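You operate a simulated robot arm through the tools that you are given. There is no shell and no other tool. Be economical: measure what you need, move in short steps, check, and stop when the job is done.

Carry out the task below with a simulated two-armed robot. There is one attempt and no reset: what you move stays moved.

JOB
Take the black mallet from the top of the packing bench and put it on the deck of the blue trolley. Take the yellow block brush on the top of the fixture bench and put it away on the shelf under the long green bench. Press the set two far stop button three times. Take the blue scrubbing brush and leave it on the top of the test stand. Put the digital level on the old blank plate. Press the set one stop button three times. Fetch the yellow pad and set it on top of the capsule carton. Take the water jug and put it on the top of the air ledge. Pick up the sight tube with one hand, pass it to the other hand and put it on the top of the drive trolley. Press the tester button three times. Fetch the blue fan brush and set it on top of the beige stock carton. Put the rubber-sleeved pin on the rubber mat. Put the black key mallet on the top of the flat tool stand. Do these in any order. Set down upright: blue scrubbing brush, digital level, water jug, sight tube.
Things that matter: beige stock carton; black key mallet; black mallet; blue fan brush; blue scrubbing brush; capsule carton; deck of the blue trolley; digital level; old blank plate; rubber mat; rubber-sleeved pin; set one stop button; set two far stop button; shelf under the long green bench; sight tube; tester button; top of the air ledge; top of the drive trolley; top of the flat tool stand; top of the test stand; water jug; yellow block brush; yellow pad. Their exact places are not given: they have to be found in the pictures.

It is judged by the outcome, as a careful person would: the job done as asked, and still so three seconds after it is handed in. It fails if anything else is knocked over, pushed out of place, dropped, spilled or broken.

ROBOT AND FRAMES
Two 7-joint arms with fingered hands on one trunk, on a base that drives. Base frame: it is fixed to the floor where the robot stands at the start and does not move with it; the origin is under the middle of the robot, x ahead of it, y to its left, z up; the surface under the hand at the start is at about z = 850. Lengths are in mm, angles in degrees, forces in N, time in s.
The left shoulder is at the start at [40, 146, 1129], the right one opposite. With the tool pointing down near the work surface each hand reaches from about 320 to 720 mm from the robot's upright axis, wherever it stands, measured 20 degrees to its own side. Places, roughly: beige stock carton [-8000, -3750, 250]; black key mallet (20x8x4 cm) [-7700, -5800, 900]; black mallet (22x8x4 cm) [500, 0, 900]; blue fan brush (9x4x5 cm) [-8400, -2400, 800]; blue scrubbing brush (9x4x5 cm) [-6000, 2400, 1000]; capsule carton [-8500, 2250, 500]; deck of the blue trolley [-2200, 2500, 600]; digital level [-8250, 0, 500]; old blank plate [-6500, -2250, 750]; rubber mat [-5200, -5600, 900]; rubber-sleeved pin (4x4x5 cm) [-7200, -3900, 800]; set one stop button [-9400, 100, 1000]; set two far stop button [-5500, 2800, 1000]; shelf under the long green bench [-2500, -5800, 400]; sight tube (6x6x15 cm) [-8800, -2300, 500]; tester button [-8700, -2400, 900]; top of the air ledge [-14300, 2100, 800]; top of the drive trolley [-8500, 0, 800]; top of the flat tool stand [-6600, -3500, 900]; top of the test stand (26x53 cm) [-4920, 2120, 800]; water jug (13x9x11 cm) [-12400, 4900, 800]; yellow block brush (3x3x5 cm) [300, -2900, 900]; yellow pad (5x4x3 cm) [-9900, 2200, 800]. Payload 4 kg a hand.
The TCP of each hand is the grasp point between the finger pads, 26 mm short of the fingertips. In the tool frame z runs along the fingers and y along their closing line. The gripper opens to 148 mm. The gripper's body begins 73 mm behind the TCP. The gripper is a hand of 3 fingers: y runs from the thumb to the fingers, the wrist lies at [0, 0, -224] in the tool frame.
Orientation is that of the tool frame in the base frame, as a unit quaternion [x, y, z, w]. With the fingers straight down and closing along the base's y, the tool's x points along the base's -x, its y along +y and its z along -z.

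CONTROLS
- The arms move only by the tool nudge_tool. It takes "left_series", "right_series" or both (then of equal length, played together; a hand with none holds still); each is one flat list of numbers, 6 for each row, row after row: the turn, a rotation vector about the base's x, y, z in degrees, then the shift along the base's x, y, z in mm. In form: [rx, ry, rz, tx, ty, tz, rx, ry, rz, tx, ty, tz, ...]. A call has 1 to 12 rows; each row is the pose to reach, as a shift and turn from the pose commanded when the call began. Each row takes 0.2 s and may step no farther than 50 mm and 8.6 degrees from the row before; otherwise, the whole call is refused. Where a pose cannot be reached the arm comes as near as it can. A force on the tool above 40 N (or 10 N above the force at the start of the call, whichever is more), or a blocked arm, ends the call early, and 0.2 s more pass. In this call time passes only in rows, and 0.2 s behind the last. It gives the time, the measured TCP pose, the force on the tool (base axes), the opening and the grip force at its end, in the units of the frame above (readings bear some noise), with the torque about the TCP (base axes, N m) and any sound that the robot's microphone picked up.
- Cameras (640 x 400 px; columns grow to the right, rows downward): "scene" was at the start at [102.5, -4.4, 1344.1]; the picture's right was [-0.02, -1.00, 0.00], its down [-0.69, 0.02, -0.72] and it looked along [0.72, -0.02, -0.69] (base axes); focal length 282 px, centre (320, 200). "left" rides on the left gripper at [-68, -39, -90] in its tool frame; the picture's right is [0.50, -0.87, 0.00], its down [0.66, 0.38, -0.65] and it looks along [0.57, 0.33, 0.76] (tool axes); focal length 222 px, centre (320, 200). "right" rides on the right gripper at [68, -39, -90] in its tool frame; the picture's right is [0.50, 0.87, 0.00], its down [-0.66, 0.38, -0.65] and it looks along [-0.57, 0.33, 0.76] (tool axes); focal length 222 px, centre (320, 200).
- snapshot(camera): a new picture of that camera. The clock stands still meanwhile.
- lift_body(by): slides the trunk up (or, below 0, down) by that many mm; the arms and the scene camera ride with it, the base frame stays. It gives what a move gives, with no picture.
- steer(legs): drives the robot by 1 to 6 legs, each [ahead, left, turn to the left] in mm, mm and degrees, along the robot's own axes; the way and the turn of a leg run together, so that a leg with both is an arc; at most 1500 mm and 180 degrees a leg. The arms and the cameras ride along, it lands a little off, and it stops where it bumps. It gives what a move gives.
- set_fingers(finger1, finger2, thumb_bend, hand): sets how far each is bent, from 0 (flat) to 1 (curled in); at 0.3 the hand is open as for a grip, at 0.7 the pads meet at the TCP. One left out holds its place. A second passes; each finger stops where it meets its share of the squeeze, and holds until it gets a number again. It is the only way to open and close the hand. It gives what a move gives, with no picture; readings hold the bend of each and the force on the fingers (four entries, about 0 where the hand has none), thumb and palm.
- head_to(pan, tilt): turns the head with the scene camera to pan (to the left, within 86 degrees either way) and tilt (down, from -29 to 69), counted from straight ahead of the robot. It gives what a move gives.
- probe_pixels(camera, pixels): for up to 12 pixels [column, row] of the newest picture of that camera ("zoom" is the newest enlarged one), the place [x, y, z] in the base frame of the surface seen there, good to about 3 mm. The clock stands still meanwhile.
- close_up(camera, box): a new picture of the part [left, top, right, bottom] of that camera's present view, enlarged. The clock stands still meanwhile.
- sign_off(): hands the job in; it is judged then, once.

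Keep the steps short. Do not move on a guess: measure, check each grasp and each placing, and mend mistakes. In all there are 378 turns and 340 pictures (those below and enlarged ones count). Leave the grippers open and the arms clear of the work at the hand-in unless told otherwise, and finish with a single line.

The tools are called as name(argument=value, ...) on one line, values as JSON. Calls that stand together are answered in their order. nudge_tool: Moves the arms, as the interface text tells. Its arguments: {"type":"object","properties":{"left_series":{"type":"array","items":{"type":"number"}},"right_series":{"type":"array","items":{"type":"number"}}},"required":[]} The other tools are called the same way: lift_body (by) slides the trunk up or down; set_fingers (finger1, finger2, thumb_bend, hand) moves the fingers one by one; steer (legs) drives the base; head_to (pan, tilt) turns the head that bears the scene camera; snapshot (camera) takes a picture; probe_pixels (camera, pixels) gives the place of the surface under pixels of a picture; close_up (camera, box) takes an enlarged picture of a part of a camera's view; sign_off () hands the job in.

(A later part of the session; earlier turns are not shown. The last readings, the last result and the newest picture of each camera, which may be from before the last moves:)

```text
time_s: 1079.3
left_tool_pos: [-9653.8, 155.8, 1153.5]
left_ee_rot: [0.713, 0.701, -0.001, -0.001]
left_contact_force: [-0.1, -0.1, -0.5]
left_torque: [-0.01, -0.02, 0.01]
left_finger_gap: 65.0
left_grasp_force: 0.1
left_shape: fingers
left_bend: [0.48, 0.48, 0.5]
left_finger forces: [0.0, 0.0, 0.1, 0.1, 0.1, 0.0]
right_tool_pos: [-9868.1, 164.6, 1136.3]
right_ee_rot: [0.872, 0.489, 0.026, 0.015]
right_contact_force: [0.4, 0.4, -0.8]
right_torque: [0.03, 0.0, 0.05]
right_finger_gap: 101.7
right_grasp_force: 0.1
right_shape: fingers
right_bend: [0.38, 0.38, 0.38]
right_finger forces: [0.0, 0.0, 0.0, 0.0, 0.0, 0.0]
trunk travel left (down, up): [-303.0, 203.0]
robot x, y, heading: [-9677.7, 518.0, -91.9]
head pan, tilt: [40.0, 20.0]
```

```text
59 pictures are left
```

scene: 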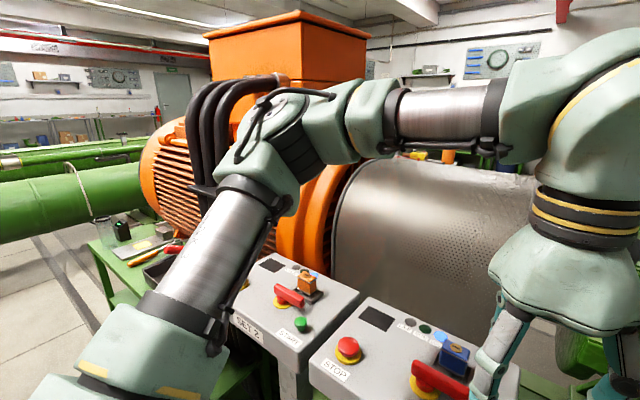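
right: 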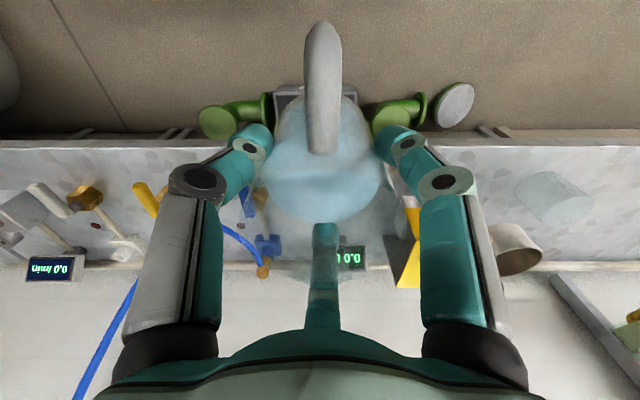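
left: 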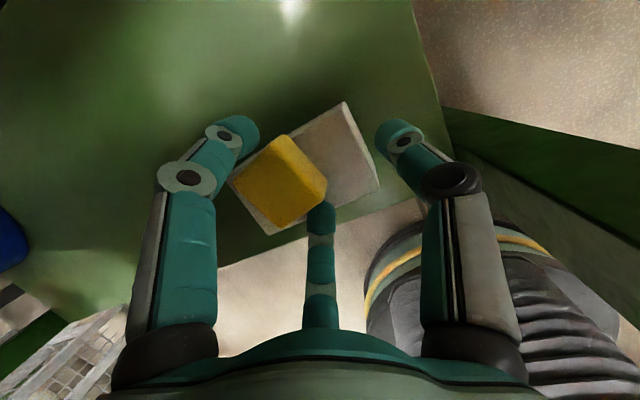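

steer(legs=[[-70, 0, 0], [0, 0, 91.9], [1300, 0, 0], [1100, 0, 0], [0, 0, -90]])

steer(legs=[[0, 0, 0.1]])

```text
time_s: 1099.3
left_tool_pos: [-7228.5, 328.9, 1153.7]
left_ee_rot: [0.679, 0.734, 0.0, 0.0]
left_contact_force: [-0.2, -0.3, 0.3]
left_torque: [0.0, -0.02, 0.01]
left_finger_gap: 65.1
left_grasp_force: 0.1
left_shape: fingers
left_bend: [0.48, 0.48, 0.5]
left_finger forces: [0.0, 0.1, 0.1, 0.0, 0.0, 0.0]
right_tool_pos: [-7444.7, 316.5, 1136.1]
right_ee_rot: [0.847, 0.531, 0.027, 0.013]
right_contact_force: [-0.3, 0.4, 0.7]
right_torque: [-0.02, -0.03, 0.03]
right_finger_gap: 101.8
right_grasp_force: 0.1
right_shape: fingers
right_bend: [0.38, 0.38, 0.38]
right_finger forces: [0.0, 0.0, 0.0, 0.0, 0.0, 0.0]
trunk travel left (down, up): [-303.0, 203.0]
robot x, y, heading: [-7288.6, 688.7, -86.2]
head pan, tilt: [40.0, 20.0]
```

```text
time_s: 1100.0
left_tool_pos: [-7227.4, 329.4, 1152.3]
left_ee_rot: [0.678, 0.735, 0.0, -0.001]
left_contact_force: [-0.3, 0.0, 0.7]
left_torque: [-0.02, 0.02, 0.0]
left_finger_gap: 65.1
left_grasp_force: 0.0
left_shape: fingers
left_bend: [0.48, 0.48, 0.5]
left_finger forces: [0.0, 0.0, 0.0, 0.0, 0.0, 0.0]
right_tool_pos: [-7443.6, 315.8, 1135.6]
right_ee_rot: [0.846, 0.532, 0.028, 0.014]
right_contact_force: [0.4, -0.7, -0.2]
right_torque: [0.01, 0.01, 0.03]
right_finger_gap: 101.8
right_grasp_force: 0.2
right_shape: fingers
right_bend: [0.38, 0.38, 0.38]
right_finger forces: [0.0, 0.1, 0.0, 0.1, 0.1, 0.0]
trunk travel left (down, up): [-303.0, 203.0]
robot x, y, heading: [-7288.0, 687.8, -86.0]
head pan, tilt: [40.0, 20.0]
```

steer(legs=[[0, 0, -4], [1500, 0, 0], [1500, 0, 0], [760, 0, 0], [0, 0, -90], [1420, 0, 0]])

head_to(pan=0, tilt=15)

```text
time_s: 1129.2
left_tool_pos: [-9233.9, -2767.8, 1152.9]
left_ee_rot: [0.996, -0.093, 0.0, -0.001]
left_contact_force: [0.8, 0.6, 0.1]
left_torque: [0.02, -0.01, -0.01]
left_finger_gap: 65.3
left_grasp_force: 0.0
left_shape: fingers
left_bend: [0.48, 0.48, 0.5]
left_finger forces: [0.0, 0.1, 0.1, 0.1, 0.1, 0.0]
right_tool_pos: [-9189.0, -2559.0, 1137.2]
right_ee_rot: [0.936, -0.351, 0.005, 0.03]
right_contact_force: [0.2, -0.7, -0.2]
right_torque: [-0.06, 0.02, 0.0]
right_finger_gap: 101.4
right_grasp_force: 0.1
right_shape: fingers
right_bend: [0.38, 0.38, 0.38]
right_finger forces: [0.0, 0.1, 0.1, 0.0, 0.1, 0.0]
trunk travel left (down, up): [-303.0, 203.0]
robot x, y, heading: [-8872.5, -2805.7, 168.7]
head pan, tilt: [40.0, 20.0]
```

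```text
time_s: 1130.3
left_tool_pos: [-9233.0, -2768.4, 1153.8]
left_ee_rot: [0.996, -0.094, 0.0, -0.001]
left_contact_force: [-0.1, -0.7, -0.4]
left_torque: [-0.02, 0.01, 0.01]
left_finger_gap: 64.9
left_grasp_force: 0.1
left_shape: fingers
left_bend: [0.48, 0.48, 0.5]
left_finger forces: [0.1, 0.1, 0.0, 0.1, 0.0, 0.0]
right_tool_pos: [-9190.0, -2559.2, 1135.0]
right_ee_rot: [0.936, -0.35, 0.006, 0.03]
right_contact_force: [-0.8, -0.2, 0.2]
right_torque: [-0.02, 0.01, 0.03]
right_finger_gap: 101.7
right_grasp_force: 0.0
right_shape: fingers
right_bend: [0.38, 0.38, 0.38]
right_finger forces: [0.1, 0.0, 0.1, 0.0, 0.0, 0.1]
trunk travel left (down, up): [-303.0, 203.0]
robot x, y, heading: [-8875.3, -2807.8, 168.6]
head pan, tilt: [0.0, 15.0]
```

steer(legs=[[0, 0, 101.3], [1500, 0, 0], [100, 0, 90], [1500, 0, 0], [1300, 0, 0]])

head_to(pan=45, tilt=12)

snapshot(camera="scene")

```text
time_s: 1158.9
left_tool_pos: [-5671.7, -4352.9, 1152.7]
left_ee_rot: [0.0, 1.0, -0.001, 0.0]
left_contact_force: [-0.9, 0.4, 0.4]
left_torque: [-0.01, 0.01, -0.01]
left_finger_gap: 65.2
left_grasp_force: 0.0
left_shape: fingers
left_bend: [0.48, 0.48, 0.5]
left_finger forces: [0.0, 0.1, 0.1, 0.1, 0.1, 0.0]
right_tool_pos: [-5674.8, -4567.7, 1135.4]
right_ee_rot: [0.26, 0.965, 0.03, -0.008]
right_contact_force: [0.1, 0.2, 0.9]
right_torque: [0.02, 0.05, 0.01]
right_finger_gap: 102.0
right_grasp_force: 0.0
right_shape: fingers
right_bend: [0.38, 0.38, 0.38]
right_finger forces: [0.0, 0.1, 0.0, 0.0, 0.1, 0.0]
trunk travel left (down, up): [-303.0, 203.0]
robot x, y, heading: [-6027.7, -4384.6, -0.5]
head pan, tilt: [0.0, 15.0]
```

```text
time_s: 1160.0
left_tool_pos: [-5670.4, -4352.7, 1153.2]
left_ee_rot: [0.001, 1.0, -0.001, -0.001]
left_contact_force: [-0.9, 0.9, 0.4]
left_torque: [0.02, 0.0, -0.02]
left_finger_gap: 65.1
left_grasp_force: 0.0
left_shape: fingers
left_bend: [0.48, 0.48, 0.5]
left_finger forces: [0.0, 0.1, 0.0, 0.2, 0.0, 0.0]
right_tool_pos: [-5673.5, -4567.7, 1134.8]
right_ee_rot: [0.261, 0.965, 0.03, -0.008]
right_contact_force: [-0.5, 0.1, -0.2]
right_torque: [-0.03, -0.02, 0.0]
right_finger_gap: 101.7
right_grasp_force: 0.0
right_shape: fingers
right_bend: [0.38, 0.38, 0.38]
right_finger forces: [0.0, 0.1, 0.0, 0.0, 0.0, 0.1]
trunk travel left (down, up): [-303.0, 203.0]
robot x, y, heading: [-6030.2, -4381.3, -0.4]
head pan, tilt: [45.0, 12.0]
```

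```text
58 pictures are left
```

scene: 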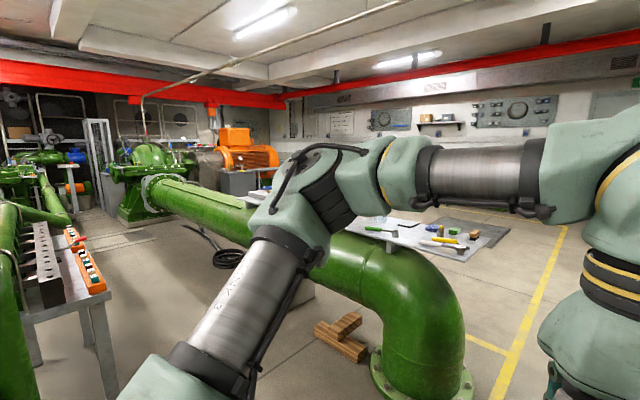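

A corridor leads north between the left rack and the pump of the far set. I'll go to x≈-5350 and drive north.

steer(legs=[[680, 0, 0], [0, 0, 90.4], [1500, 0, 0], [1500, 0, 0]])

head_to(pan=0, tilt=12)

snapshot(camera="scene")

probe_pixels(camera="scene", pixels=[[320, 220], [280, 220], [360, 220], [240, 220], [400, 220], [320, 190], [280, 190], [360, 190], [200, 220], [440, 220], [320, 250]])

```text
time_s: 1182.2
left_tool_pos: [-5565.2, -966.4, 1152.8]
left_ee_rot: [0.73, -0.683, 0.0, -0.001]
left_contact_force: [0.2, -0.3, -1.0]
left_torque: [-0.01, -0.01, -0.05]
left_finger_gap: 65.2
left_grasp_force: 0.0
left_shape: fingers
left_bend: [0.48, 0.48, 0.5]
left_finger forces: [0.0, 0.0, 0.0, 0.0, 0.0, 0.0]
right_tool_pos: [-5349.6, -954.6, 1136.1]
right_ee_rot: [-0.525, 0.85, 0.015, -0.028]
right_contact_force: [0.2, 0.5, 0.4]
right_torque: [-0.04, 0.0, -0.03]
right_finger_gap: 101.6
right_grasp_force: 0.0
right_shape: fingers
right_bend: [0.38, 0.38, 0.38]
right_finger forces: [0.0, 0.0, 0.0, 0.1, 0.0, 0.0]
trunk travel left (down, up): [-303.0, 203.0]
robot x, y, heading: [-5508.2, -1321.5, 93.2]
head pan, tilt: [45.0, 12.0]
```

```text
time_s: 1183.3
left_tool_pos: [-5565.9, -966.7, 1153.1]
left_ee_rot: [0.73, -0.684, 0.001, -0.001]
left_contact_force: [-0.5, -0.1, 0.6]
left_torque: [0.03, 0.0, 0.0]
left_finger_gap: 65.0
left_grasp_force: 0.0
left_shape: fingers
left_bend: [0.48, 0.48, 0.5]
left_finger forces: [0.0, 0.1, 0.1, 0.0, 0.1, 0.0]
right_tool_pos: [-5349.6, -955.6, 1134.2]
right_ee_rot: [-0.526, 0.85, 0.015, -0.027]
right_contact_force: [-0.5, -0.6, -0.5]
right_torque: [0.0, -0.01, -0.02]
right_finger_gap: 101.7
right_grasp_force: 0.1
right_shape: fingers
right_bend: [0.38, 0.38, 0.38]
right_finger forces: [0.0, 0.0, 0.1, 0.1, 0.0, 0.0]
trunk travel left (down, up): [-303.0, 203.0]
robot x, y, heading: [-5515.2, -1324.4, 93.2]
head pan, tilt: [0.0, 12.0]
```

```text
57 pictures are left
```

scene: 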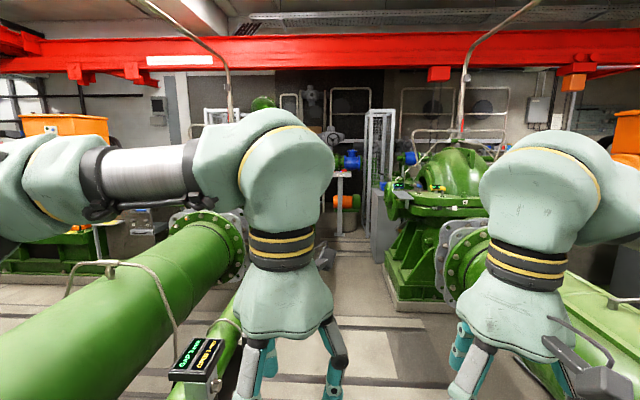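

```text
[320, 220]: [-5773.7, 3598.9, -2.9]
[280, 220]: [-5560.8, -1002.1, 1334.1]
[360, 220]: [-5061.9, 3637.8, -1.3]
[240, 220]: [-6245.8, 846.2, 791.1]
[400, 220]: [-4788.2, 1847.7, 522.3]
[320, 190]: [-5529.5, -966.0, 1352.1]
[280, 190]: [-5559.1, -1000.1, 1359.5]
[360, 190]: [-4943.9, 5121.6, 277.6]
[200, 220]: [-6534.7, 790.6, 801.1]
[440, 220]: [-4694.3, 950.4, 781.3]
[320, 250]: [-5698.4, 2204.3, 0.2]
```

The way north is clear along x≈-5500. I'll continue to y≈1300.

steer(legs=[[0, 0, -2.5], [1500, 0, 0], [900, 0, 0]])

head_to(pan=0, tilt=18)

snapshot(camera="scene")

```text
time_s: 1187.0
left_tool_pos: [-5549.4, -510.4, 1154.5]
left_ee_rot: [0.735, -0.678, 0.0, 0.0]
left_contact_force: [-0.5, 0.2, 0.6]
left_torque: [-0.01, 0.0, 0.01]
left_finger_gap: 65.0
left_grasp_force: 0.1
left_shape: fingers
left_bend: [0.48, 0.48, 0.5]
left_finger forces: [0.0, 0.0, 0.1, 0.0, 0.2, 0.0]
right_tool_pos: [-5335.0, -497.2, 1136.5]
right_ee_rot: [-0.533, 0.846, 0.014, -0.028]
right_contact_force: [0.5, 0.5, -0.4]
right_torque: [-0.02, 0.05, -0.06]
right_finger_gap: 101.6
right_grasp_force: 0.0
right_shape: fingers
right_bend: [0.38, 0.38, 0.38]
right_finger forces: [0.0, 0.0, 0.0, 0.0, 0.0, 0.0]
trunk travel left (down, up): [-303.0, 203.0]
robot x, y, heading: [-5491.6, -868.5, 94.1]
head pan, tilt: [0.0, 12.0]
stopped in leg 2: the robot was blocked; the commanded pose is now the measured one
```

```text
time_s: 1187.7
left_tool_pos: [-5550.8, -509.5, 1153.4]
left_ee_rot: [0.735, -0.678, -0.001, 0.0]
left_contact_force: [0.5, -0.3, -0.6]
left_torque: [-0.02, -0.01, 0.05]
left_finger_gap: 65.1
left_grasp_force: 0.2
left_shape: fingers
left_bend: [0.48, 0.48, 0.5]
left_finger forces: [0.0, 0.0, 0.0, 0.1, 0.0, 0.1]
right_tool_pos: [-5335.8, -494.4, 1135.5]
right_ee_rot: [-0.533, 0.846, 0.014, -0.028]
right_contact_force: [-0.1, -0.5, 0.0]
right_torque: [-0.02, 0.01, 0.0]
right_finger_gap: 101.7
right_grasp_force: 0.1
right_shape: fingers
right_bend: [0.38, 0.38, 0.38]
right_finger forces: [0.0, 0.0, 0.0, 0.0, 0.0, 0.0]
trunk travel left (down, up): [-303.0, 203.0]
robot x, y, heading: [-5490.4, -865.5, 94.1]
head pan, tilt: [0.0, 18.0]
```

```text
56 pictures are left
```

scene: 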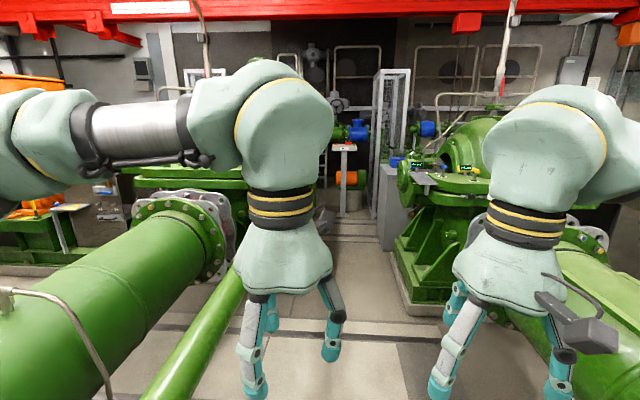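

I'm touching a small-bore pipe on the left. I'll measure the gap and recentre.

probe_pixels(camera="scene", pixels=[[200, 340], [160, 380], [235, 290], [410, 300], [520, 310], [560, 330], [370, 350], [420, 340], [400, 240], [345, 215]])

```text
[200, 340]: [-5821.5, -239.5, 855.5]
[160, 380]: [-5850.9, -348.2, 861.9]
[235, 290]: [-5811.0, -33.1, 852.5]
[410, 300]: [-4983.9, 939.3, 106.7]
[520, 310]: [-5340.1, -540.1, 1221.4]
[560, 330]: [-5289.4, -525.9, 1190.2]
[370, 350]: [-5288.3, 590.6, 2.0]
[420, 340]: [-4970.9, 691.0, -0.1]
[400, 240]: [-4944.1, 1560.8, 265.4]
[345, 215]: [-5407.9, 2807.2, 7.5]
```

steer(legs=[[-60, -50, -4.1], [0, -60, 0], [1100, 0, 0]])

snapshot(camera="scene")

```text
time_s: 1194.5
left_tool_pos: [-5406.7, 541.9, 1154.5]
left_ee_rot: [0.708, -0.706, 0.0, -0.001]
left_contact_force: [-0.4, -0.2, -0.1]
left_torque: [-0.01, 0.02, 0.01]
left_finger_gap: 64.9
left_grasp_force: 0.1
left_shape: fingers
left_bend: [0.48, 0.48, 0.5]
left_finger forces: [0.0, 0.1, 0.0, 0.0, 0.1, 0.0]
right_tool_pos: [-5191.4, 538.9, 1137.0]
right_ee_rot: [-0.499, 0.866, 0.016, -0.028]
right_contact_force: [-0.3, -0.6, 0.3]
right_torque: [-0.01, 0.01, 0.01]
right_finger_gap: 101.9
right_grasp_force: 0.1
right_shape: fingers
right_bend: [0.38, 0.38, 0.38]
right_finger forces: [0.0, 0.1, 0.1, 0.0, 0.1, 0.1]
trunk travel left (down, up): [-303.0, 203.0]
robot x, y, heading: [-5373.1, 180.3, 89.6]
head pan, tilt: [0.0, 18.0]
```

```text
55 pictures are left
```

scene: 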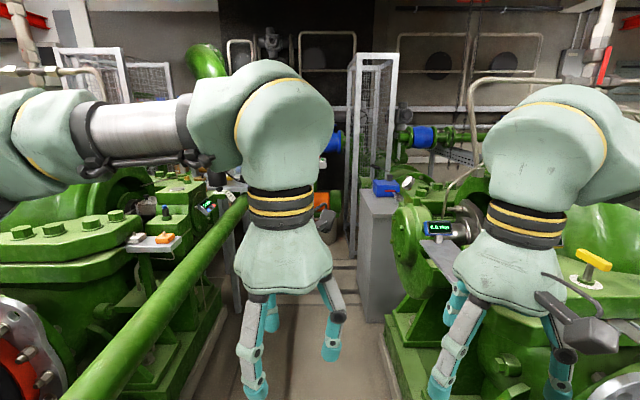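

steer(legs=[[850, 0, 0]])

head_to(pan=0, tilt=22)

snapshot(camera="scene")

probe_pixels(camera="scene", pixels=[[400, 180], [380, 200], [430, 180], [390, 250], [200, 300], [250, 330], [345, 160], [330, 230], [200, 170], [450, 250], [330, 200], [370, 300]])

```text
time_s: 1199.1
left_tool_pos: [-5405.7, 1401.6, 1154.6]
left_ee_rot: [0.711, -0.703, 0.0, -0.001]
left_contact_force: [-0.2, 1.6, -0.5]
left_torque: [-0.02, 0.01, 0.01]
left_finger_gap: 64.9
left_grasp_force: 0.1
left_shape: fingers
left_bend: [0.48, 0.48, 0.5]
left_finger forces: [0.0, 0.1, 0.0, 0.0, 0.0, 0.0]
right_tool_pos: [-5190.1, 1400.6, 1136.7]
right_ee_rot: [-0.502, 0.864, 0.016, -0.028]
right_contact_force: [0.5, -0.2, 0.1]
right_torque: [0.01, 0.0, 0.02]
right_finger_gap: 101.5
right_grasp_force: 0.0
right_shape: fingers
right_bend: [0.38, 0.38, 0.38]
right_finger forces: [0.1, 0.0, 0.0, 0.0, 0.1, 0.0]
trunk travel left (down, up): [-303.0, 203.0]
robot x, y, heading: [-5371.1, 1043.6, 90.0]
head pan, tilt: [0.0, 18.0]
```

```text
time_s: 1199.8
left_tool_pos: [-5406.1, 1401.5, 1154.1]
left_ee_rot: [0.71, -0.704, 0.0, -0.001]
left_contact_force: [0.0, 0.5, -0.3]
left_torque: [-0.04, 0.0, -0.01]
left_finger_gap: 65.2
left_grasp_force: 0.0
left_shape: fingers
left_bend: [0.48, 0.48, 0.5]
left_finger forces: [0.0, 0.1, 0.0, 0.0, 0.1, 0.1]
right_tool_pos: [-5190.3, 1400.1, 1136.1]
right_ee_rot: [-0.503, 0.864, 0.016, -0.026]
right_contact_force: [0.3, 0.0, 0.7]
right_torque: [0.02, -0.02, -0.01]
right_finger_gap: 101.9
right_grasp_force: 0.0
right_shape: fingers
right_bend: [0.38, 0.38, 0.38]
right_finger forces: [0.1, 0.0, 0.0, 0.0, 0.1, 0.0]
trunk travel left (down, up): [-303.0, 203.0]
robot x, y, heading: [-5369.2, 1042.4, 89.9]
head pan, tilt: [0.0, 22.0]
```

```text
54 pictures are left
```

scene: 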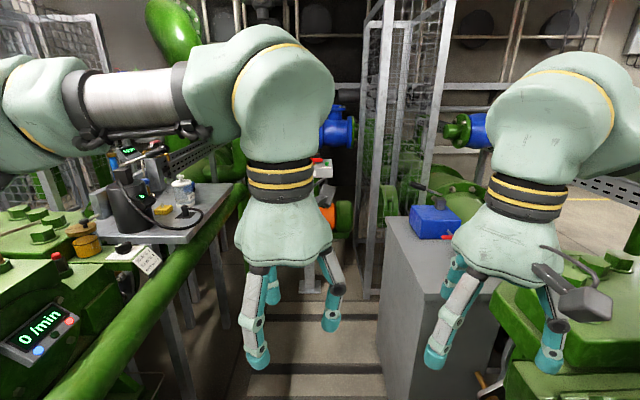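

```text
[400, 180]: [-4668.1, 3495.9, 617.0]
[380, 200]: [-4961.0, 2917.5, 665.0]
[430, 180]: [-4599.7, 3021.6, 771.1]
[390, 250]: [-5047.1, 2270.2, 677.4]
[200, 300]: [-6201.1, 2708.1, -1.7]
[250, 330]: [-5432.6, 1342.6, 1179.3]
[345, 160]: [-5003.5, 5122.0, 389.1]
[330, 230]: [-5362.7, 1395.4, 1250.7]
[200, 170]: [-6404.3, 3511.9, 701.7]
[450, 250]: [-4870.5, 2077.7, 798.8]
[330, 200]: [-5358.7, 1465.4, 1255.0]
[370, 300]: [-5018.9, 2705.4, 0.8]
```

The test stand (grey, top z≈799) is ahead right, a console with a red button is ahead at (322,162), and a table with tools is on the left. I'll move 600 mm further and look left and ahead.

steer(legs=[[600, 0, 0]])

head_to(pan=45, tilt=30)

snapshot(camera="scene")

head_to(pan=0, tilt=25)

snapshot(camera="scene")

```text
time_s: 1203.2
left_tool_pos: [-5419.2, 2003.7, 1153.1]
left_ee_rot: [0.718, -0.697, -0.001, -0.001]
left_contact_force: [-0.4, 0.4, 0.1]
left_torque: [-0.01, -0.05, 0.0]
left_finger_gap: 65.2
left_grasp_force: 0.0
left_shape: fingers
left_bend: [0.48, 0.48, 0.5]
left_finger forces: [0.0, 0.0, 0.1, 0.0, 0.0, 0.1]
right_tool_pos: [-5203.2, 2007.0, 1136.0]
right_ee_rot: [-0.511, 0.859, 0.016, -0.026]
right_contact_force: [0.3, 0.3, 0.6]
right_torque: [-0.02, 0.0, 0.03]
right_finger_gap: 101.9
right_grasp_force: 0.1
right_shape: fingers
right_bend: [0.38, 0.38, 0.38]
right_finger forces: [0.0, 0.0, 0.0, 0.0, 0.0, 0.0]
trunk travel left (down, up): [-303.0, 203.0]
robot x, y, heading: [-5379.1, 1646.4, 91.3]
head pan, tilt: [0.0, 22.0]
```

```text
time_s: 1204.3
left_tool_pos: [-5418.1, 2004.8, 1153.7]
left_ee_rot: [0.717, -0.697, 0.001, 0.0]
left_contact_force: [0.3, -0.1, 0.1]
left_torque: [0.01, -0.01, 0.03]
left_finger_gap: 65.1
left_grasp_force: 0.1
left_shape: fingers
left_bend: [0.48, 0.48, 0.5]
left_finger forces: [0.0, 0.1, 0.0, 0.0, 0.1, 0.0]
right_tool_pos: [-5202.1, 2007.8, 1136.1]
right_ee_rot: [-0.512, 0.859, 0.015, -0.027]
right_contact_force: [0.5, 0.2, -0.1]
right_torque: [0.02, 0.0, 0.01]
right_finger_gap: 101.8
right_grasp_force: 0.0
right_shape: fingers
right_bend: [0.38, 0.38, 0.38]
right_finger forces: [0.0, 0.1, 0.0, 0.0, 0.0, 0.1]
trunk travel left (down, up): [-303.0, 203.0]
robot x, y, heading: [-5380.0, 1646.4, 90.9]
head pan, tilt: [45.0, 30.0]
```

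```text
53 pictures are left
```

scene: 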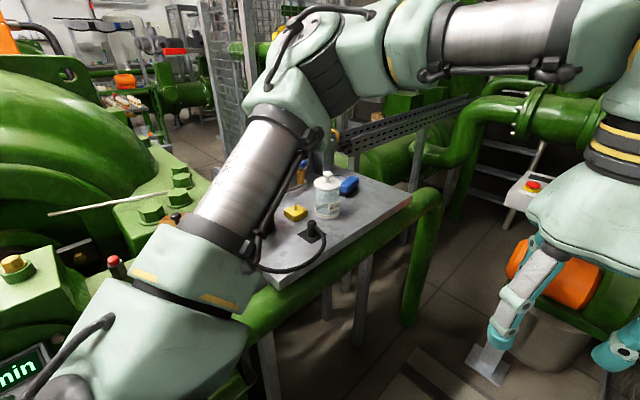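

```text
time_s: 1205.4
left_tool_pos: [-5417.5, 2005.0, 1153.8]
left_ee_rot: [0.718, -0.697, 0.001, -0.001]
left_contact_force: [0.0, 0.7, -0.6]
left_torque: [0.01, -0.01, -0.02]
left_finger_gap: 65.3
left_grasp_force: 0.1
left_shape: fingers
left_bend: [0.48, 0.48, 0.5]
left_finger forces: [0.0, 0.0, 0.0, 0.0, 0.0, 0.1]
right_tool_pos: [-5203.0, 2008.0, 1137.1]
right_ee_rot: [-0.511, 0.859, 0.017, -0.028]
right_contact_force: [0.4, 0.8, 0.6]
right_torque: [0.0, -0.02, -0.01]
right_finger_gap: 101.6
right_grasp_force: 0.1
right_shape: fingers
right_bend: [0.38, 0.38, 0.38]
right_finger forces: [0.1, 0.0, 0.0, 0.0, 0.1, 0.1]
trunk travel left (down, up): [-303.0, 203.0]
robot x, y, heading: [-5373.2, 1644.3, 91.0]
head pan, tilt: [0.0, 25.0]
```

```text
52 pictures are left
```

scene: 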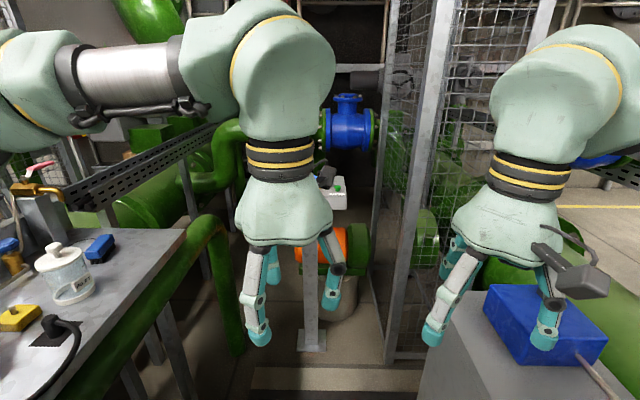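

The blue brush is at (100,247) on the left table. The small console is behind my left hand. I'll measure both and zoom.

probe_pixels(camera="scene", pixels=[[100, 243], [90, 250], [112, 245], [100, 256], [120, 270], [62, 260], [180, 235], [336, 195], [336, 185], [312, 320], [345, 190], [330, 205]])

close_up(camera="scene", box=[20, 200, 180, 320])

```text
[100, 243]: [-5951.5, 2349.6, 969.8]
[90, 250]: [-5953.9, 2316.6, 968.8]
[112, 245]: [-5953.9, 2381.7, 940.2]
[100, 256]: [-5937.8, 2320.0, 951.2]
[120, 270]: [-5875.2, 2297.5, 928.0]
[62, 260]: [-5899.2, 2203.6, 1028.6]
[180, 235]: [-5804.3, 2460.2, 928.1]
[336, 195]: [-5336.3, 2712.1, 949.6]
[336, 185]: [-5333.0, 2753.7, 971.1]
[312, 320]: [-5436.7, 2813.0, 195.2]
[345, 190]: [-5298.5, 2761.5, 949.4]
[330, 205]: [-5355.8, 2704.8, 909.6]
```

```text
3.33 times, centred on (100, 260) of scene
```

zoom: 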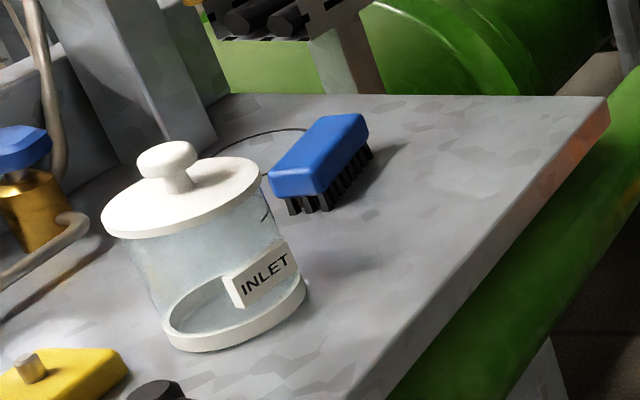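

The brush lies at about (-5950,2348), top z 970, on the table (z 928). I'll drive 550 mm ahead and turn to face it.

steer(legs=[[570, 0, 0], [0, 0, 89]])

head_to(pan=-5, tilt=38)

snapshot(camera="scene")

```text
time_s: 1212.5
left_tool_pos: [-5745.1, 2190.8, 1154.4]
left_ee_rot: [1.0, 0.006, 0.0, 0.0]
left_contact_force: [-0.4, -0.3, 0.4]
left_torque: [-0.01, 0.03, 0.0]
left_finger_gap: 65.2
left_grasp_force: 0.0
left_shape: fingers
left_bend: [0.48, 0.48, 0.5]
left_finger forces: [0.1, 0.1, 0.0, 0.0, 0.1, 0.1]
right_tool_pos: [-5743.9, 2407.7, 1136.5]
right_ee_rot: [0.966, -0.256, 0.008, 0.03]
right_contact_force: [-0.1, -1.0, 0.3]
right_torque: [-0.01, -0.01, 0.04]
right_finger_gap: 101.4
right_grasp_force: 0.0
right_shape: fingers
right_bend: [0.38, 0.38, 0.38]
right_finger forces: [0.1, 0.0, 0.0, 0.0, 0.0, 0.1]
trunk travel left (down, up): [-303.0, 203.0]
robot x, y, heading: [-5385.2, 2223.3, 180.1]
head pan, tilt: [0.0, 25.0]
```

```text
time_s: 1213.2
left_tool_pos: [-5744.7, 2190.9, 1154.9]
left_ee_rot: [1.0, 0.006, 0.0, 0.0]
left_contact_force: [0.0, 0.3, -0.1]
left_torque: [-0.03, -0.02, 0.0]
left_finger_gap: 64.9
left_grasp_force: 0.0
left_shape: fingers
left_bend: [0.48, 0.48, 0.5]
left_finger forces: [0.1, 0.1, 0.0, 0.0, 0.1, 0.0]
right_tool_pos: [-5743.1, 2406.0, 1135.6]
right_ee_rot: [0.966, -0.255, 0.009, 0.03]
right_contact_force: [0.3, -0.9, -0.1]
right_torque: [-0.02, 0.0, 0.02]
right_finger_gap: 101.6
right_grasp_force: 0.1
right_shape: fingers
right_bend: [0.38, 0.38, 0.38]
right_finger forces: [0.0, 0.0, 0.0, 0.0, 0.1, 0.1]
trunk travel left (down, up): [-303.0, 203.0]
robot x, y, heading: [-5390.1, 2223.6, 179.8]
head pan, tilt: [-5.0, 38.0]
```

```text
50 pictures are left
```

scene: 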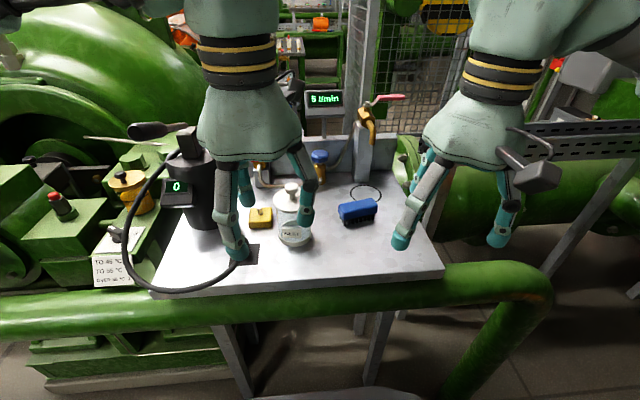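

I'll level the right hand and turn it so its fingers close across the brush, and measure the brush.

probe_pixels(camera="scene", pixels=[[358, 204], [342, 210], [374, 205], [358, 212], [358, 222], [345, 205], [372, 214], [293, 190], [330, 240]])

set_fingers(hand="right", finger1=0.45, finger2=0.45, thumb_bend=0.45)

nudge_tool(right_series=[3.6, 0, 0, 0, 0, 0])

nudge_tool(right_series=[0, 0, 8, 0, 0, 0, 0, 0, 16, 0, 0, 0, 0, 0, 24, 0, 0, 0, 0, 0, 32, 0, 0, 0, 0, 0, 40, 0, 0, 0, 0, 0, 48, 0, 0, 0, 0, 0, 56, 0, 0, 0, 0, 0, 64, 0, 0, 0, 0, 0, 72, 0, 0, 0, 0, 0, 80, 0, 0, 0, 0, 0, 88, 0, 0, 0, 0, 0, 96, 0, 0, 0])

nudge_tool(right_series=[0, 0, 6, -5, 0, 0, 0, 0, 12, -10, 0, 0, 0, 0, 18, -20, 0, 0, 0, 0, 24, -30, 0, 0])

close_up(camera="scene", box=[300, 150, 440, 260])

```text
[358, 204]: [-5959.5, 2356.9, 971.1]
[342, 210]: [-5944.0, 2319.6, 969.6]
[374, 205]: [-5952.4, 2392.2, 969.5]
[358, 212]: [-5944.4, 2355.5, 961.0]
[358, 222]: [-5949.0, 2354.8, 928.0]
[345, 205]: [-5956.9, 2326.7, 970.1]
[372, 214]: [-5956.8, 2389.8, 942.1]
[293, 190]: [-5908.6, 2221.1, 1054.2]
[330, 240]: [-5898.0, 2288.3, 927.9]
```

```text
time_s: 1214.2
left_tool_pos: [-5744.2, 2190.8, 1153.7]
left_ee_rot: [1.0, 0.005, 0.0, 0.0]
left_contact_force: [0.2, 0.5, -0.3]
left_torque: [-0.03, -0.02, -0.01]
left_finger_gap: 65.0
left_grasp_force: 0.0
left_shape: fingers
left_bend: [0.48, 0.48, 0.5]
left_finger forces: [0.1, 0.0, 0.0, 0.0, 0.0, 0.0]
right_tool_pos: [-5743.4, 2406.1, 1136.1]
right_ee_rot: [0.966, -0.256, 0.009, 0.03]
right_contact_force: [0.7, 0.7, -0.6]
right_torque: [0.0, 0.01, 0.01]
right_finger_gap: 79.1
right_grasp_force: 0.1
right_shape: fingers
right_bend: [0.45, 0.45, 0.45]
right_finger forces: [0.0, 0.0, 0.1, 0.0, 0.0, 0.1]
trunk travel left (down, up): [-303.0, 203.0]
robot x, y, heading: [-5383.1, 2230.2, 180.3]
head pan, tilt: [-5.0, 38.0]
```

```text
time_s: 1214.7
left_tool_pos: [-5744.7, 2191.2, 1154.0]
left_ee_rot: [1.0, 0.006, 0.001, -0.001]
left_contact_force: [0.7, -0.4, -0.1]
left_torque: [0.0, 0.02, 0.03]
left_finger_gap: 64.9
left_grasp_force: 0.1
left_shape: fingers
left_bend: [0.48, 0.48, 0.5]
left_finger forces: [0.0, 0.0, 0.0, 0.1, 0.0, 0.0]
right_tool_pos: [-5744.9, 2405.6, 1135.9]
right_ee_rot: [0.967, -0.256, 0.0, -0.001]
right_contact_force: [-0.8, 0.2, -0.6]
right_torque: [-0.02, 0.0, 0.0]
right_finger_gap: 79.2
right_grasp_force: 0.0
right_shape: fingers
right_bend: [0.45, 0.45, 0.45]
right_finger forces: [0.1, 0.0, 0.1, 0.0, 0.0, 0.0]
trunk travel left (down, up): [-303.0, 203.0]
robot x, y, heading: [-5386.3, 2228.6, 180.1]
head pan, tilt: [-5.0, 38.0]
```

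```text
time_s: 1217.2
left_tool_pos: [-5745.3, 2191.3, 1154.6]
left_ee_rot: [1.0, 0.006, 0.0, -0.001]
left_contact_force: [-1.3, -0.3, -0.5]
left_torque: [0.0, -0.03, -0.01]
left_finger_gap: 65.1
left_grasp_force: 0.0
left_shape: fingers
left_bend: [0.48, 0.48, 0.5]
left_finger forces: [0.0, 0.0, 0.1, 0.0, 0.0, 0.0]
right_tool_pos: [-5743.4, 2407.1, 1138.0]
right_ee_rot: [0.836, 0.548, 0.0, 0.0]
right_contact_force: [-0.3, 0.5, -0.1]
right_torque: [-0.02, 0.0, 0.01]
right_finger_gap: 79.5
right_grasp_force: 0.1
right_shape: fingers
right_bend: [0.45, 0.45, 0.45]
right_finger forces: [0.0, 0.0, 0.0, 0.0, 0.0, 0.1]
trunk travel left (down, up): [-303.0, 203.0]
robot x, y, heading: [-5384.6, 2225.6, 180.1]
head pan, tilt: [-5.0, 38.0]
```

```text
time_s: 1218.2
left_tool_pos: [-5744.7, 2190.8, 1153.8]
left_ee_rot: [1.0, 0.005, 0.0, -0.001]
left_contact_force: [-0.1, -0.8, 0.1]
left_torque: [-0.01, 0.02, 0.0]
left_finger_gap: 65.0
left_grasp_force: 0.1
left_shape: fingers
left_bend: [0.48, 0.48, 0.5]
left_finger forces: [0.0, 0.0, 0.0, 0.1, 0.0, 0.1]
right_tool_pos: [-5772.1, 2406.0, 1137.5]
right_ee_rot: [0.704, 0.71, 0.0, -0.001]
right_contact_force: [-0.7, 0.1, 0.2]
right_torque: [-0.02, -0.01, 0.01]
right_finger_gap: 79.2
right_grasp_force: 0.0
right_shape: fingers
right_bend: [0.45, 0.45, 0.45]
right_finger forces: [0.0, 0.0, 0.0, 0.0, 0.0, 0.0]
trunk travel left (down, up): [-303.0, 203.0]
robot x, y, heading: [-5385.7, 2223.6, 179.9]
head pan, tilt: [-5.0, 38.0]
```

```text
3.64 times, centred on (370, 205) of scene
```

zoom: 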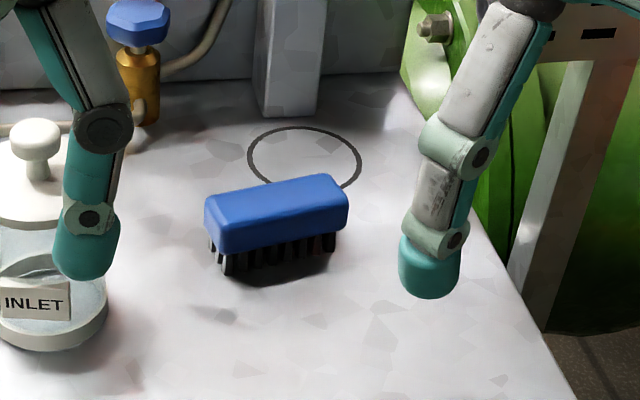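

The brush centre is about (-5963,2356), its axis 6° off y. I'll move above it with a 5° turn.

nudge_tool(right_series=[0, 0, 1, -37, -10, 0, 0, 0, 2, -74, -20, -10, 0, 0, 3, -111, -30, -25, 0, 0, 4, -148, -40, -45, 0, 0, 5, -186, -50, -70])

snapshot(camera="right")

```text
time_s: 1219.5
left_tool_pos: [-5747.6, 2189.7, 1152.9]
left_ee_rot: [1.0, 0.006, 0.001, -0.001]
left_contact_force: [0.3, 0.7, 0.2]
left_torque: [0.01, 0.01, 0.05]
left_finger_gap: 65.2
left_grasp_force: 0.1
left_shape: fingers
left_bend: [0.48, 0.48, 0.5]
left_finger forces: [0.0, 0.1, 0.0, 0.0, 0.0, 0.1]
right_tool_pos: [-5956.4, 2353.0, 1065.6]
right_ee_rot: [0.672, 0.74, 0.0, 0.0]
right_contact_force: [-0.3, -0.1, -0.3]
right_torque: [0.03, 0.0, 0.01]
right_finger_gap: 79.1
right_grasp_force: 0.1
right_shape: fingers
right_bend: [0.45, 0.45, 0.45]
right_finger forces: [0.1, 0.0, 0.0, 0.1, 0.0, 0.1]
trunk travel left (down, up): [-303.0, 203.0]
robot x, y, heading: [-5387.2, 2224.8, 180.0]
head pan, tilt: [-5.0, 38.0]
```

```text
48 pictures are left
```

right: 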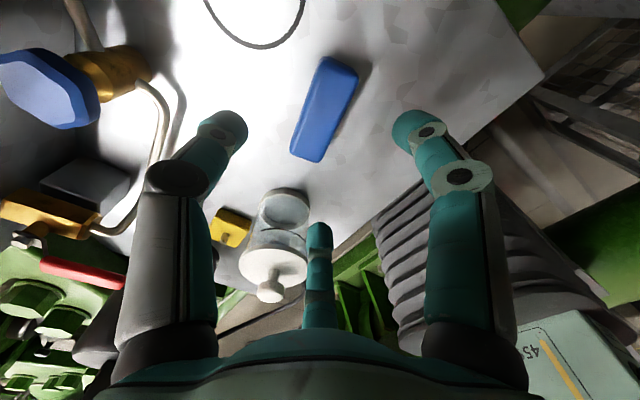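

I'll probe the brush corners in the hand view to settle its centre.

probe_pixels(camera="right", pixels=[[327, 62], [354, 74], [294, 148], [318, 158], [325, 108]])

```text
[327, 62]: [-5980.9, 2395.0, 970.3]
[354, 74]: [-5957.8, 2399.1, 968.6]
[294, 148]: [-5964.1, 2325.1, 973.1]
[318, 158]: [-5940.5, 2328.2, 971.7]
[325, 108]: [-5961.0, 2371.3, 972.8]
```

The centre is (-5961,2362), axis 13.6° off. I'll adjust 8° and 10 mm, descend, and grip.

nudge_tool(right_series=[0, 0, 4, 0, 5, -30, 0, 0, 8, 0, 10, -60, 0, 0, 8, 0, 10, -90])

set_fingers(hand="right", finger1=0.75, finger2=0.75, thumb_bend=0.75)

nudge_tool(right_series=[0, 0, 0, 0, 0, 35, 0, 0, 0, 0, 0, 75, 0, 0, 0, 20, 0, 115, 0, 0, 0, 60, 0, 140, 0, 0, 0, 105, 0, 150, 0, 0, 0, 150, 0, 150])

snapshot(camera="right")

snapshot(camera="scene")

```text
time_s: 1220.2
left_tool_pos: [-5745.3, 2191.2, 1154.6]
left_ee_rot: [1.0, 0.006, 0.0, -0.001]
left_contact_force: [-0.3, -0.3, 0.5]
left_torque: [-0.02, -0.02, -0.02]
left_finger_gap: 65.2
left_grasp_force: 0.1
left_shape: fingers
left_bend: [0.48, 0.48, 0.5]
left_finger forces: [0.0, 0.0, 0.0, 0.0, 0.0, 0.1]
right_tool_pos: [-5958.5, 2364.8, 977.8]
right_ee_rot: [0.619, 0.785, 0.0, 0.0]
right_contact_force: [-0.4, -0.2, -1.0]
right_torque: [-0.02, 0.01, 0.0]
right_finger_gap: 79.1
right_grasp_force: 0.1
right_shape: fingers
right_bend: [0.45, 0.45, 0.45]
right_finger forces: [0.0, 0.1, 0.0, 0.0, 0.1, 0.0]
trunk travel left (down, up): [-303.0, 203.0]
robot x, y, heading: [-5383.7, 2224.1, 179.8]
head pan, tilt: [-5.0, 38.0]
```

```text
time_s: 1221.2
left_tool_pos: [-5745.9, 2188.5, 1153.5]
left_ee_rot: [1.0, 0.005, 0.0, -0.001]
left_contact_force: [0.9, -0.2, 0.1]
left_torque: [0.0, -0.02, 0.01]
left_finger_gap: 65.3
left_grasp_force: 0.1
left_shape: fingers
left_bend: [0.48, 0.48, 0.5]
left_finger forces: [0.0, 0.1, 0.0, 0.0, 0.1, 0.1]
right_tool_pos: [-5958.1, 2364.9, 976.7]
right_ee_rot: [0.62, 0.785, 0.0, -0.001]
right_contact_force: [-0.9, -0.1, 0.2]
right_torque: [0.0, 0.02, 0.01]
right_finger_gap: 30.5
right_grasp_force: 19.8
right_shape: fingers
right_bend: [0.63, 0.63, 0.62]
right_finger forces: [10.2, 9.9, 0.0, 0.0, 20.0, 0.0]
trunk travel left (down, up): [-303.0, 203.0]
robot x, y, heading: [-5384.6, 2226.3, 180.0]
head pan, tilt: [-5.0, 38.0]
```

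```text
time_s: 1222.7
left_tool_pos: [-5743.9, 2191.2, 1154.9]
left_ee_rot: [1.0, 0.006, -0.001, -0.001]
left_contact_force: [-0.4, 0.0, 1.0]
left_torque: [0.0, 0.04, 0.01]
left_finger_gap: 65.1
left_grasp_force: 0.1
left_shape: fingers
left_bend: [0.48, 0.48, 0.5]
left_finger forces: [0.0, 0.1, 0.1, 0.1, 0.0, 0.0]
right_tool_pos: [-5804.5, 2370.1, 1128.7]
right_ee_rot: [0.62, 0.784, -0.001, -0.001]
right_contact_force: [0.3, 0.5, -1.0]
right_torque: [-0.02, 0.01, -0.03]
right_finger_gap: 30.5
right_grasp_force: 19.8
right_shape: fingers
right_bend: [0.63, 0.63, 0.62]
right_finger forces: [10.2, 10.0, 0.0, 0.0, 20.2, 0.0]
trunk travel left (down, up): [-303.0, 203.0]
robot x, y, heading: [-5385.9, 2223.0, 180.3]
head pan, tilt: [-5.0, 38.0]
```

```text
47 pictures are left
```

right: 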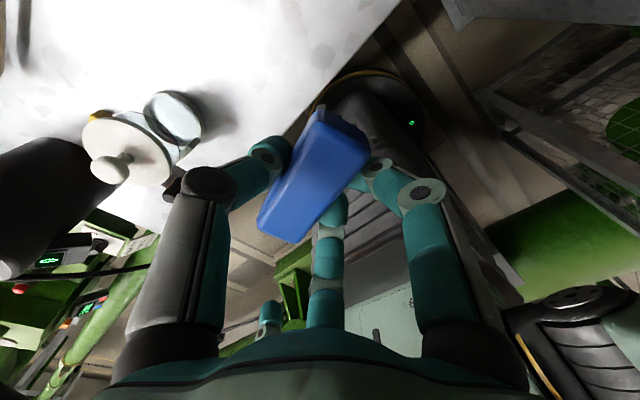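

```text
46 pictures are left
```

scene: 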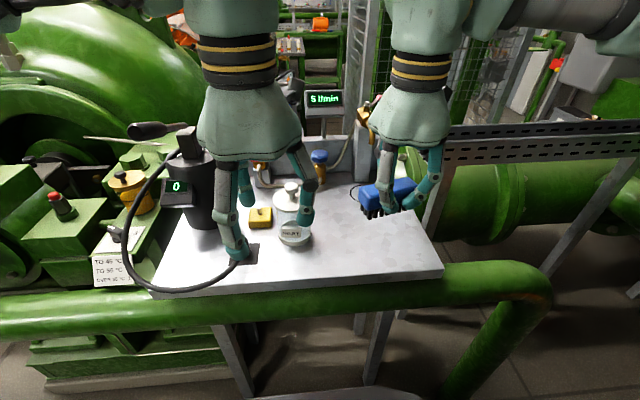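

The brush is held level. I'll turn around via the north to face the test stand and look at its top.

steer(legs=[[0, 0, -179]])

head_to(pan=0, tilt=45)

snapshot(camera="scene")

```text
time_s: 1230.3
left_tool_pos: [-5026.3, 2272.3, 1153.3]
left_ee_rot: [-0.02, 1.0, 0.0, 0.0]
left_contact_force: [-1.2, 0.1, -0.5]
left_torque: [-0.01, 0.02, 0.0]
left_finger_gap: 65.0
left_grasp_force: 0.0
left_shape: fingers
left_bend: [0.48, 0.48, 0.5]
left_finger forces: [0.0, 0.0, 0.0, 0.0, 0.0, 0.1]
right_tool_pos: [-4959.4, 2094.9, 1128.6]
right_ee_rot: [0.794, -0.609, -0.001, 0.0]
right_contact_force: [0.0, -0.6, -0.2]
right_torque: [-0.02, 0.02, -0.01]
right_finger_gap: 29.9
right_grasp_force: 19.6
right_shape: fingers
right_bend: [0.63, 0.63, 0.63]
right_finger forces: [9.7, 9.7, 0.0, 0.1, 19.3, 0.0]
trunk travel left (down, up): [-303.0, 203.0]
robot x, y, heading: [-5384.1, 2226.2, 1.6]
head pan, tilt: [-5.0, 38.0]
```

```text
time_s: 1231.0
left_tool_pos: [-5026.1, 2273.1, 1154.1]
left_ee_rot: [-0.021, 1.0, 0.0, 0.0]
left_contact_force: [-0.4, 0.4, 0.2]
left_torque: [-0.01, 0.01, -0.02]
left_finger_gap: 64.9
left_grasp_force: 0.0
left_shape: fingers
left_bend: [0.48, 0.48, 0.5]
left_finger forces: [0.0, 0.0, 0.0, 0.1, 0.1, 0.0]
right_tool_pos: [-4960.4, 2095.3, 1127.8]
right_ee_rot: [0.794, -0.607, 0.0, 0.0]
right_contact_force: [-0.9, -0.4, -0.1]
right_torque: [0.0, -0.01, 0.0]
right_finger_gap: 29.7
right_grasp_force: 19.2
right_shape: fingers
right_bend: [0.63, 0.63, 0.63]
right_finger forces: [9.7, 9.6, 0.0, 0.1, 19.3, 0.1]
trunk travel left (down, up): [-303.0, 203.0]
robot x, y, heading: [-5384.7, 2221.8, 1.8]
head pan, tilt: [0.0, 45.0]
```

```text
45 pictures are left
```

scene: 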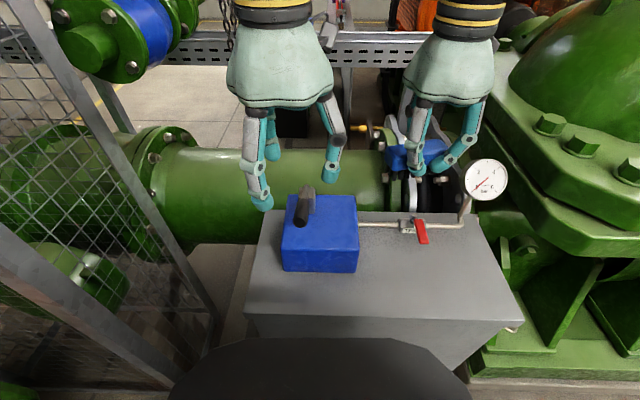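

The stand top has a blue box, a valve and a gauge; the front-right area around (430,280) is free. I'll measure.

probe_pixels(camera="scene", pixels=[[430, 275], [400, 300], [480, 300], [365, 290], [500, 315], [358, 240], [420, 240], [430, 255], [250, 310]])

```text
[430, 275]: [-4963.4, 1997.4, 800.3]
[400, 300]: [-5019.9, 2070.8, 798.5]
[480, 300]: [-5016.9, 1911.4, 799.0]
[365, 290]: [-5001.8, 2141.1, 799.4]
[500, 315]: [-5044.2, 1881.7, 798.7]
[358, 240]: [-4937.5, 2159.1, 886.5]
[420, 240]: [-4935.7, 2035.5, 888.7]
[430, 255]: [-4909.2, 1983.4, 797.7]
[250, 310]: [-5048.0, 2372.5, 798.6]
```

I'll place it at about (-5000,1970). Moving sideways first, then down.

nudge_tool(right_series=[0, 0, 0, -15, -42, 0, 0, 0, 0, -30, -84, 0, 0, 0, 0, -45, -126, 0, 0, 0, 0, -45, -126, -45, 0, 0, 0, -45, -126, -90, 0, 0, 0, -45, -126, -135, 0, 0, 0, -45, -126, -180, 0, 0, 0, -45, -126, -225, 0, 0, 0, -45, -126, -262])

close_up(camera="scene", box=[320, 140, 540, 330])

```text
time_s: 1233.0
left_tool_pos: [-5026.8, 2272.7, 1154.7]
left_ee_rot: [-0.021, 1.0, -0.001, 0.0]
left_contact_force: [0.6, 0.6, 0.3]
left_torque: [-0.01, 0.0, 0.02]
left_finger_gap: 65.4
left_grasp_force: 0.2
left_shape: fingers
left_bend: [0.48, 0.48, 0.5]
left_finger forces: [0.0, 0.1, 0.0, 0.0, 0.1, 0.0]
right_tool_pos: [-5004.5, 1970.0, 862.6]
right_ee_rot: [0.794, -0.608, 0.001, -0.001]
right_contact_force: [-0.1, 0.0, -0.8]
right_torque: [0.0, 0.0, -0.04]
right_finger_gap: 29.5
right_grasp_force: 19.3
right_shape: fingers
right_bend: [0.63, 0.63, 0.63]
right_finger forces: [9.6, 9.6, 0.1, 0.1, 19.3, 0.0]
trunk travel left (down, up): [-303.0, 203.0]
robot x, y, heading: [-5385.3, 2227.2, 1.8]
head pan, tilt: [0.0, 45.0]
```

```text
2.11 times, centred on (430, 235) of scene
```

zoom: 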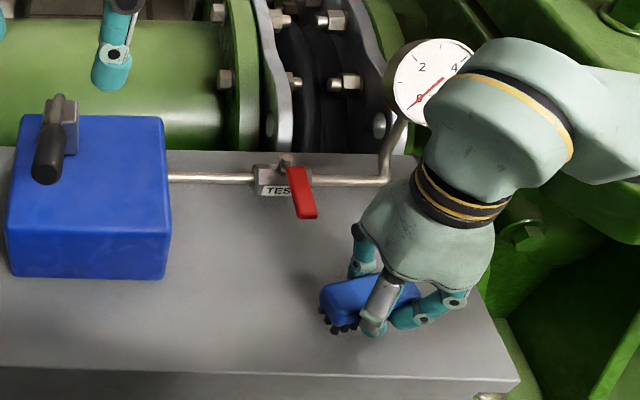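

The brush is just above the stand, clear of the lever and gauge. I'll lower to contact, open, and rise.

nudge_tool(right_series=[0, 0, 0, 0, 0, -7, 0, 0, 0, 0, 0, -12])

nudge_tool(right_series=[0, 0, 0, 0, 0, -3])

```text
time_s: 1233.6
left_tool_pos: [-5026.4, 2273.2, 1154.7]
left_ee_rot: [-0.021, 1.0, -0.001, 0.001]
left_contact_force: [0.2, -0.6, -0.5]
left_torque: [-0.02, 0.0, 0.0]
left_finger_gap: 65.0
left_grasp_force: 0.1
left_shape: fingers
left_bend: [0.48, 0.48, 0.5]
left_finger forces: [0.0, 0.0, 0.0, 0.1, 0.0, 0.1]
right_tool_pos: [-5004.0, 1971.1, 851.5]
right_ee_rot: [0.794, -0.608, 0.0, 0.001]
right_contact_force: [-0.7, -0.7, -1.1]
right_torque: [0.0, -0.03, 0.0]
right_finger_gap: 29.4
right_grasp_force: 19.2
right_shape: fingers
right_bend: [0.63, 0.63, 0.63]
right_finger forces: [9.6, 9.6, 0.0, 0.1, 19.3, 0.1]
trunk travel left (down, up): [-303.0, 203.0]
robot x, y, heading: [-5383.3, 2229.6, 1.8]
head pan, tilt: [0.0, 45.0]
```

```text
time_s: 1234.0
left_tool_pos: [-5026.9, 2272.6, 1153.0]
left_ee_rot: [-0.02, 1.0, -0.001, 0.001]
left_contact_force: [-0.5, -0.3, 0.3]
left_torque: [-0.02, 0.04, 0.01]
left_finger_gap: 65.0
left_grasp_force: 0.0
left_shape: fingers
left_bend: [0.48, 0.48, 0.5]
left_finger forces: [0.0, 0.1, 0.0, 0.1, 0.0, 0.0]
right_tool_pos: [-5003.9, 1970.6, 850.9]
right_ee_rot: [0.793, -0.609, 0.0, 0.001]
right_contact_force: [0.4, -0.5, -1.4]
right_torque: [-0.02, -0.01, 0.0]
right_finger_gap: 29.7
right_grasp_force: 19.5
right_shape: fingers
right_bend: [0.63, 0.63, 0.63]
right_finger forces: [9.7, 9.6, 0.0, 0.1, 19.2, 0.0]
trunk travel left (down, up): [-303.0, 203.0]
robot x, y, heading: [-5386.4, 2228.4, 1.7]
head pan, tilt: [0.0, 45.0]
```

nudge_tool(right_series=[0, 0, 0, 0, 0, -3, 0, 0, 0, 0, 0, -5])

```text
time_s: 1234.6
left_tool_pos: [-5026.5, 2273.1, 1153.1]
left_ee_rot: [-0.019, 1.0, -0.001, 0.0]
left_contact_force: [0.1, 0.8, -1.4]
left_torque: [0.02, 0.03, 0.01]
left_finger_gap: 65.3
left_grasp_force: 0.1
left_shape: fingers
left_bend: [0.48, 0.48, 0.5]
left_finger forces: [0.0, 0.0, 0.1, 0.0, 0.1, 0.0]
right_tool_pos: [-5003.2, 1969.4, 847.0]
right_ee_rot: [0.794, -0.608, 0.0, 0.0]
right_contact_force: [-0.2, -0.1, -0.5]
right_torque: [0.03, 0.01, 0.04]
right_finger_gap: 29.8
right_grasp_force: 19.5
right_shape: fingers
right_bend: [0.63, 0.63, 0.63]
right_finger forces: [9.6, 10.0, 0.1, 0.0, 19.3, 0.1]
trunk travel left (down, up): [-303.0, 203.0]
robot x, y, heading: [-5380.3, 2224.2, 1.6]
head pan, tilt: [0.0, 45.0]
```

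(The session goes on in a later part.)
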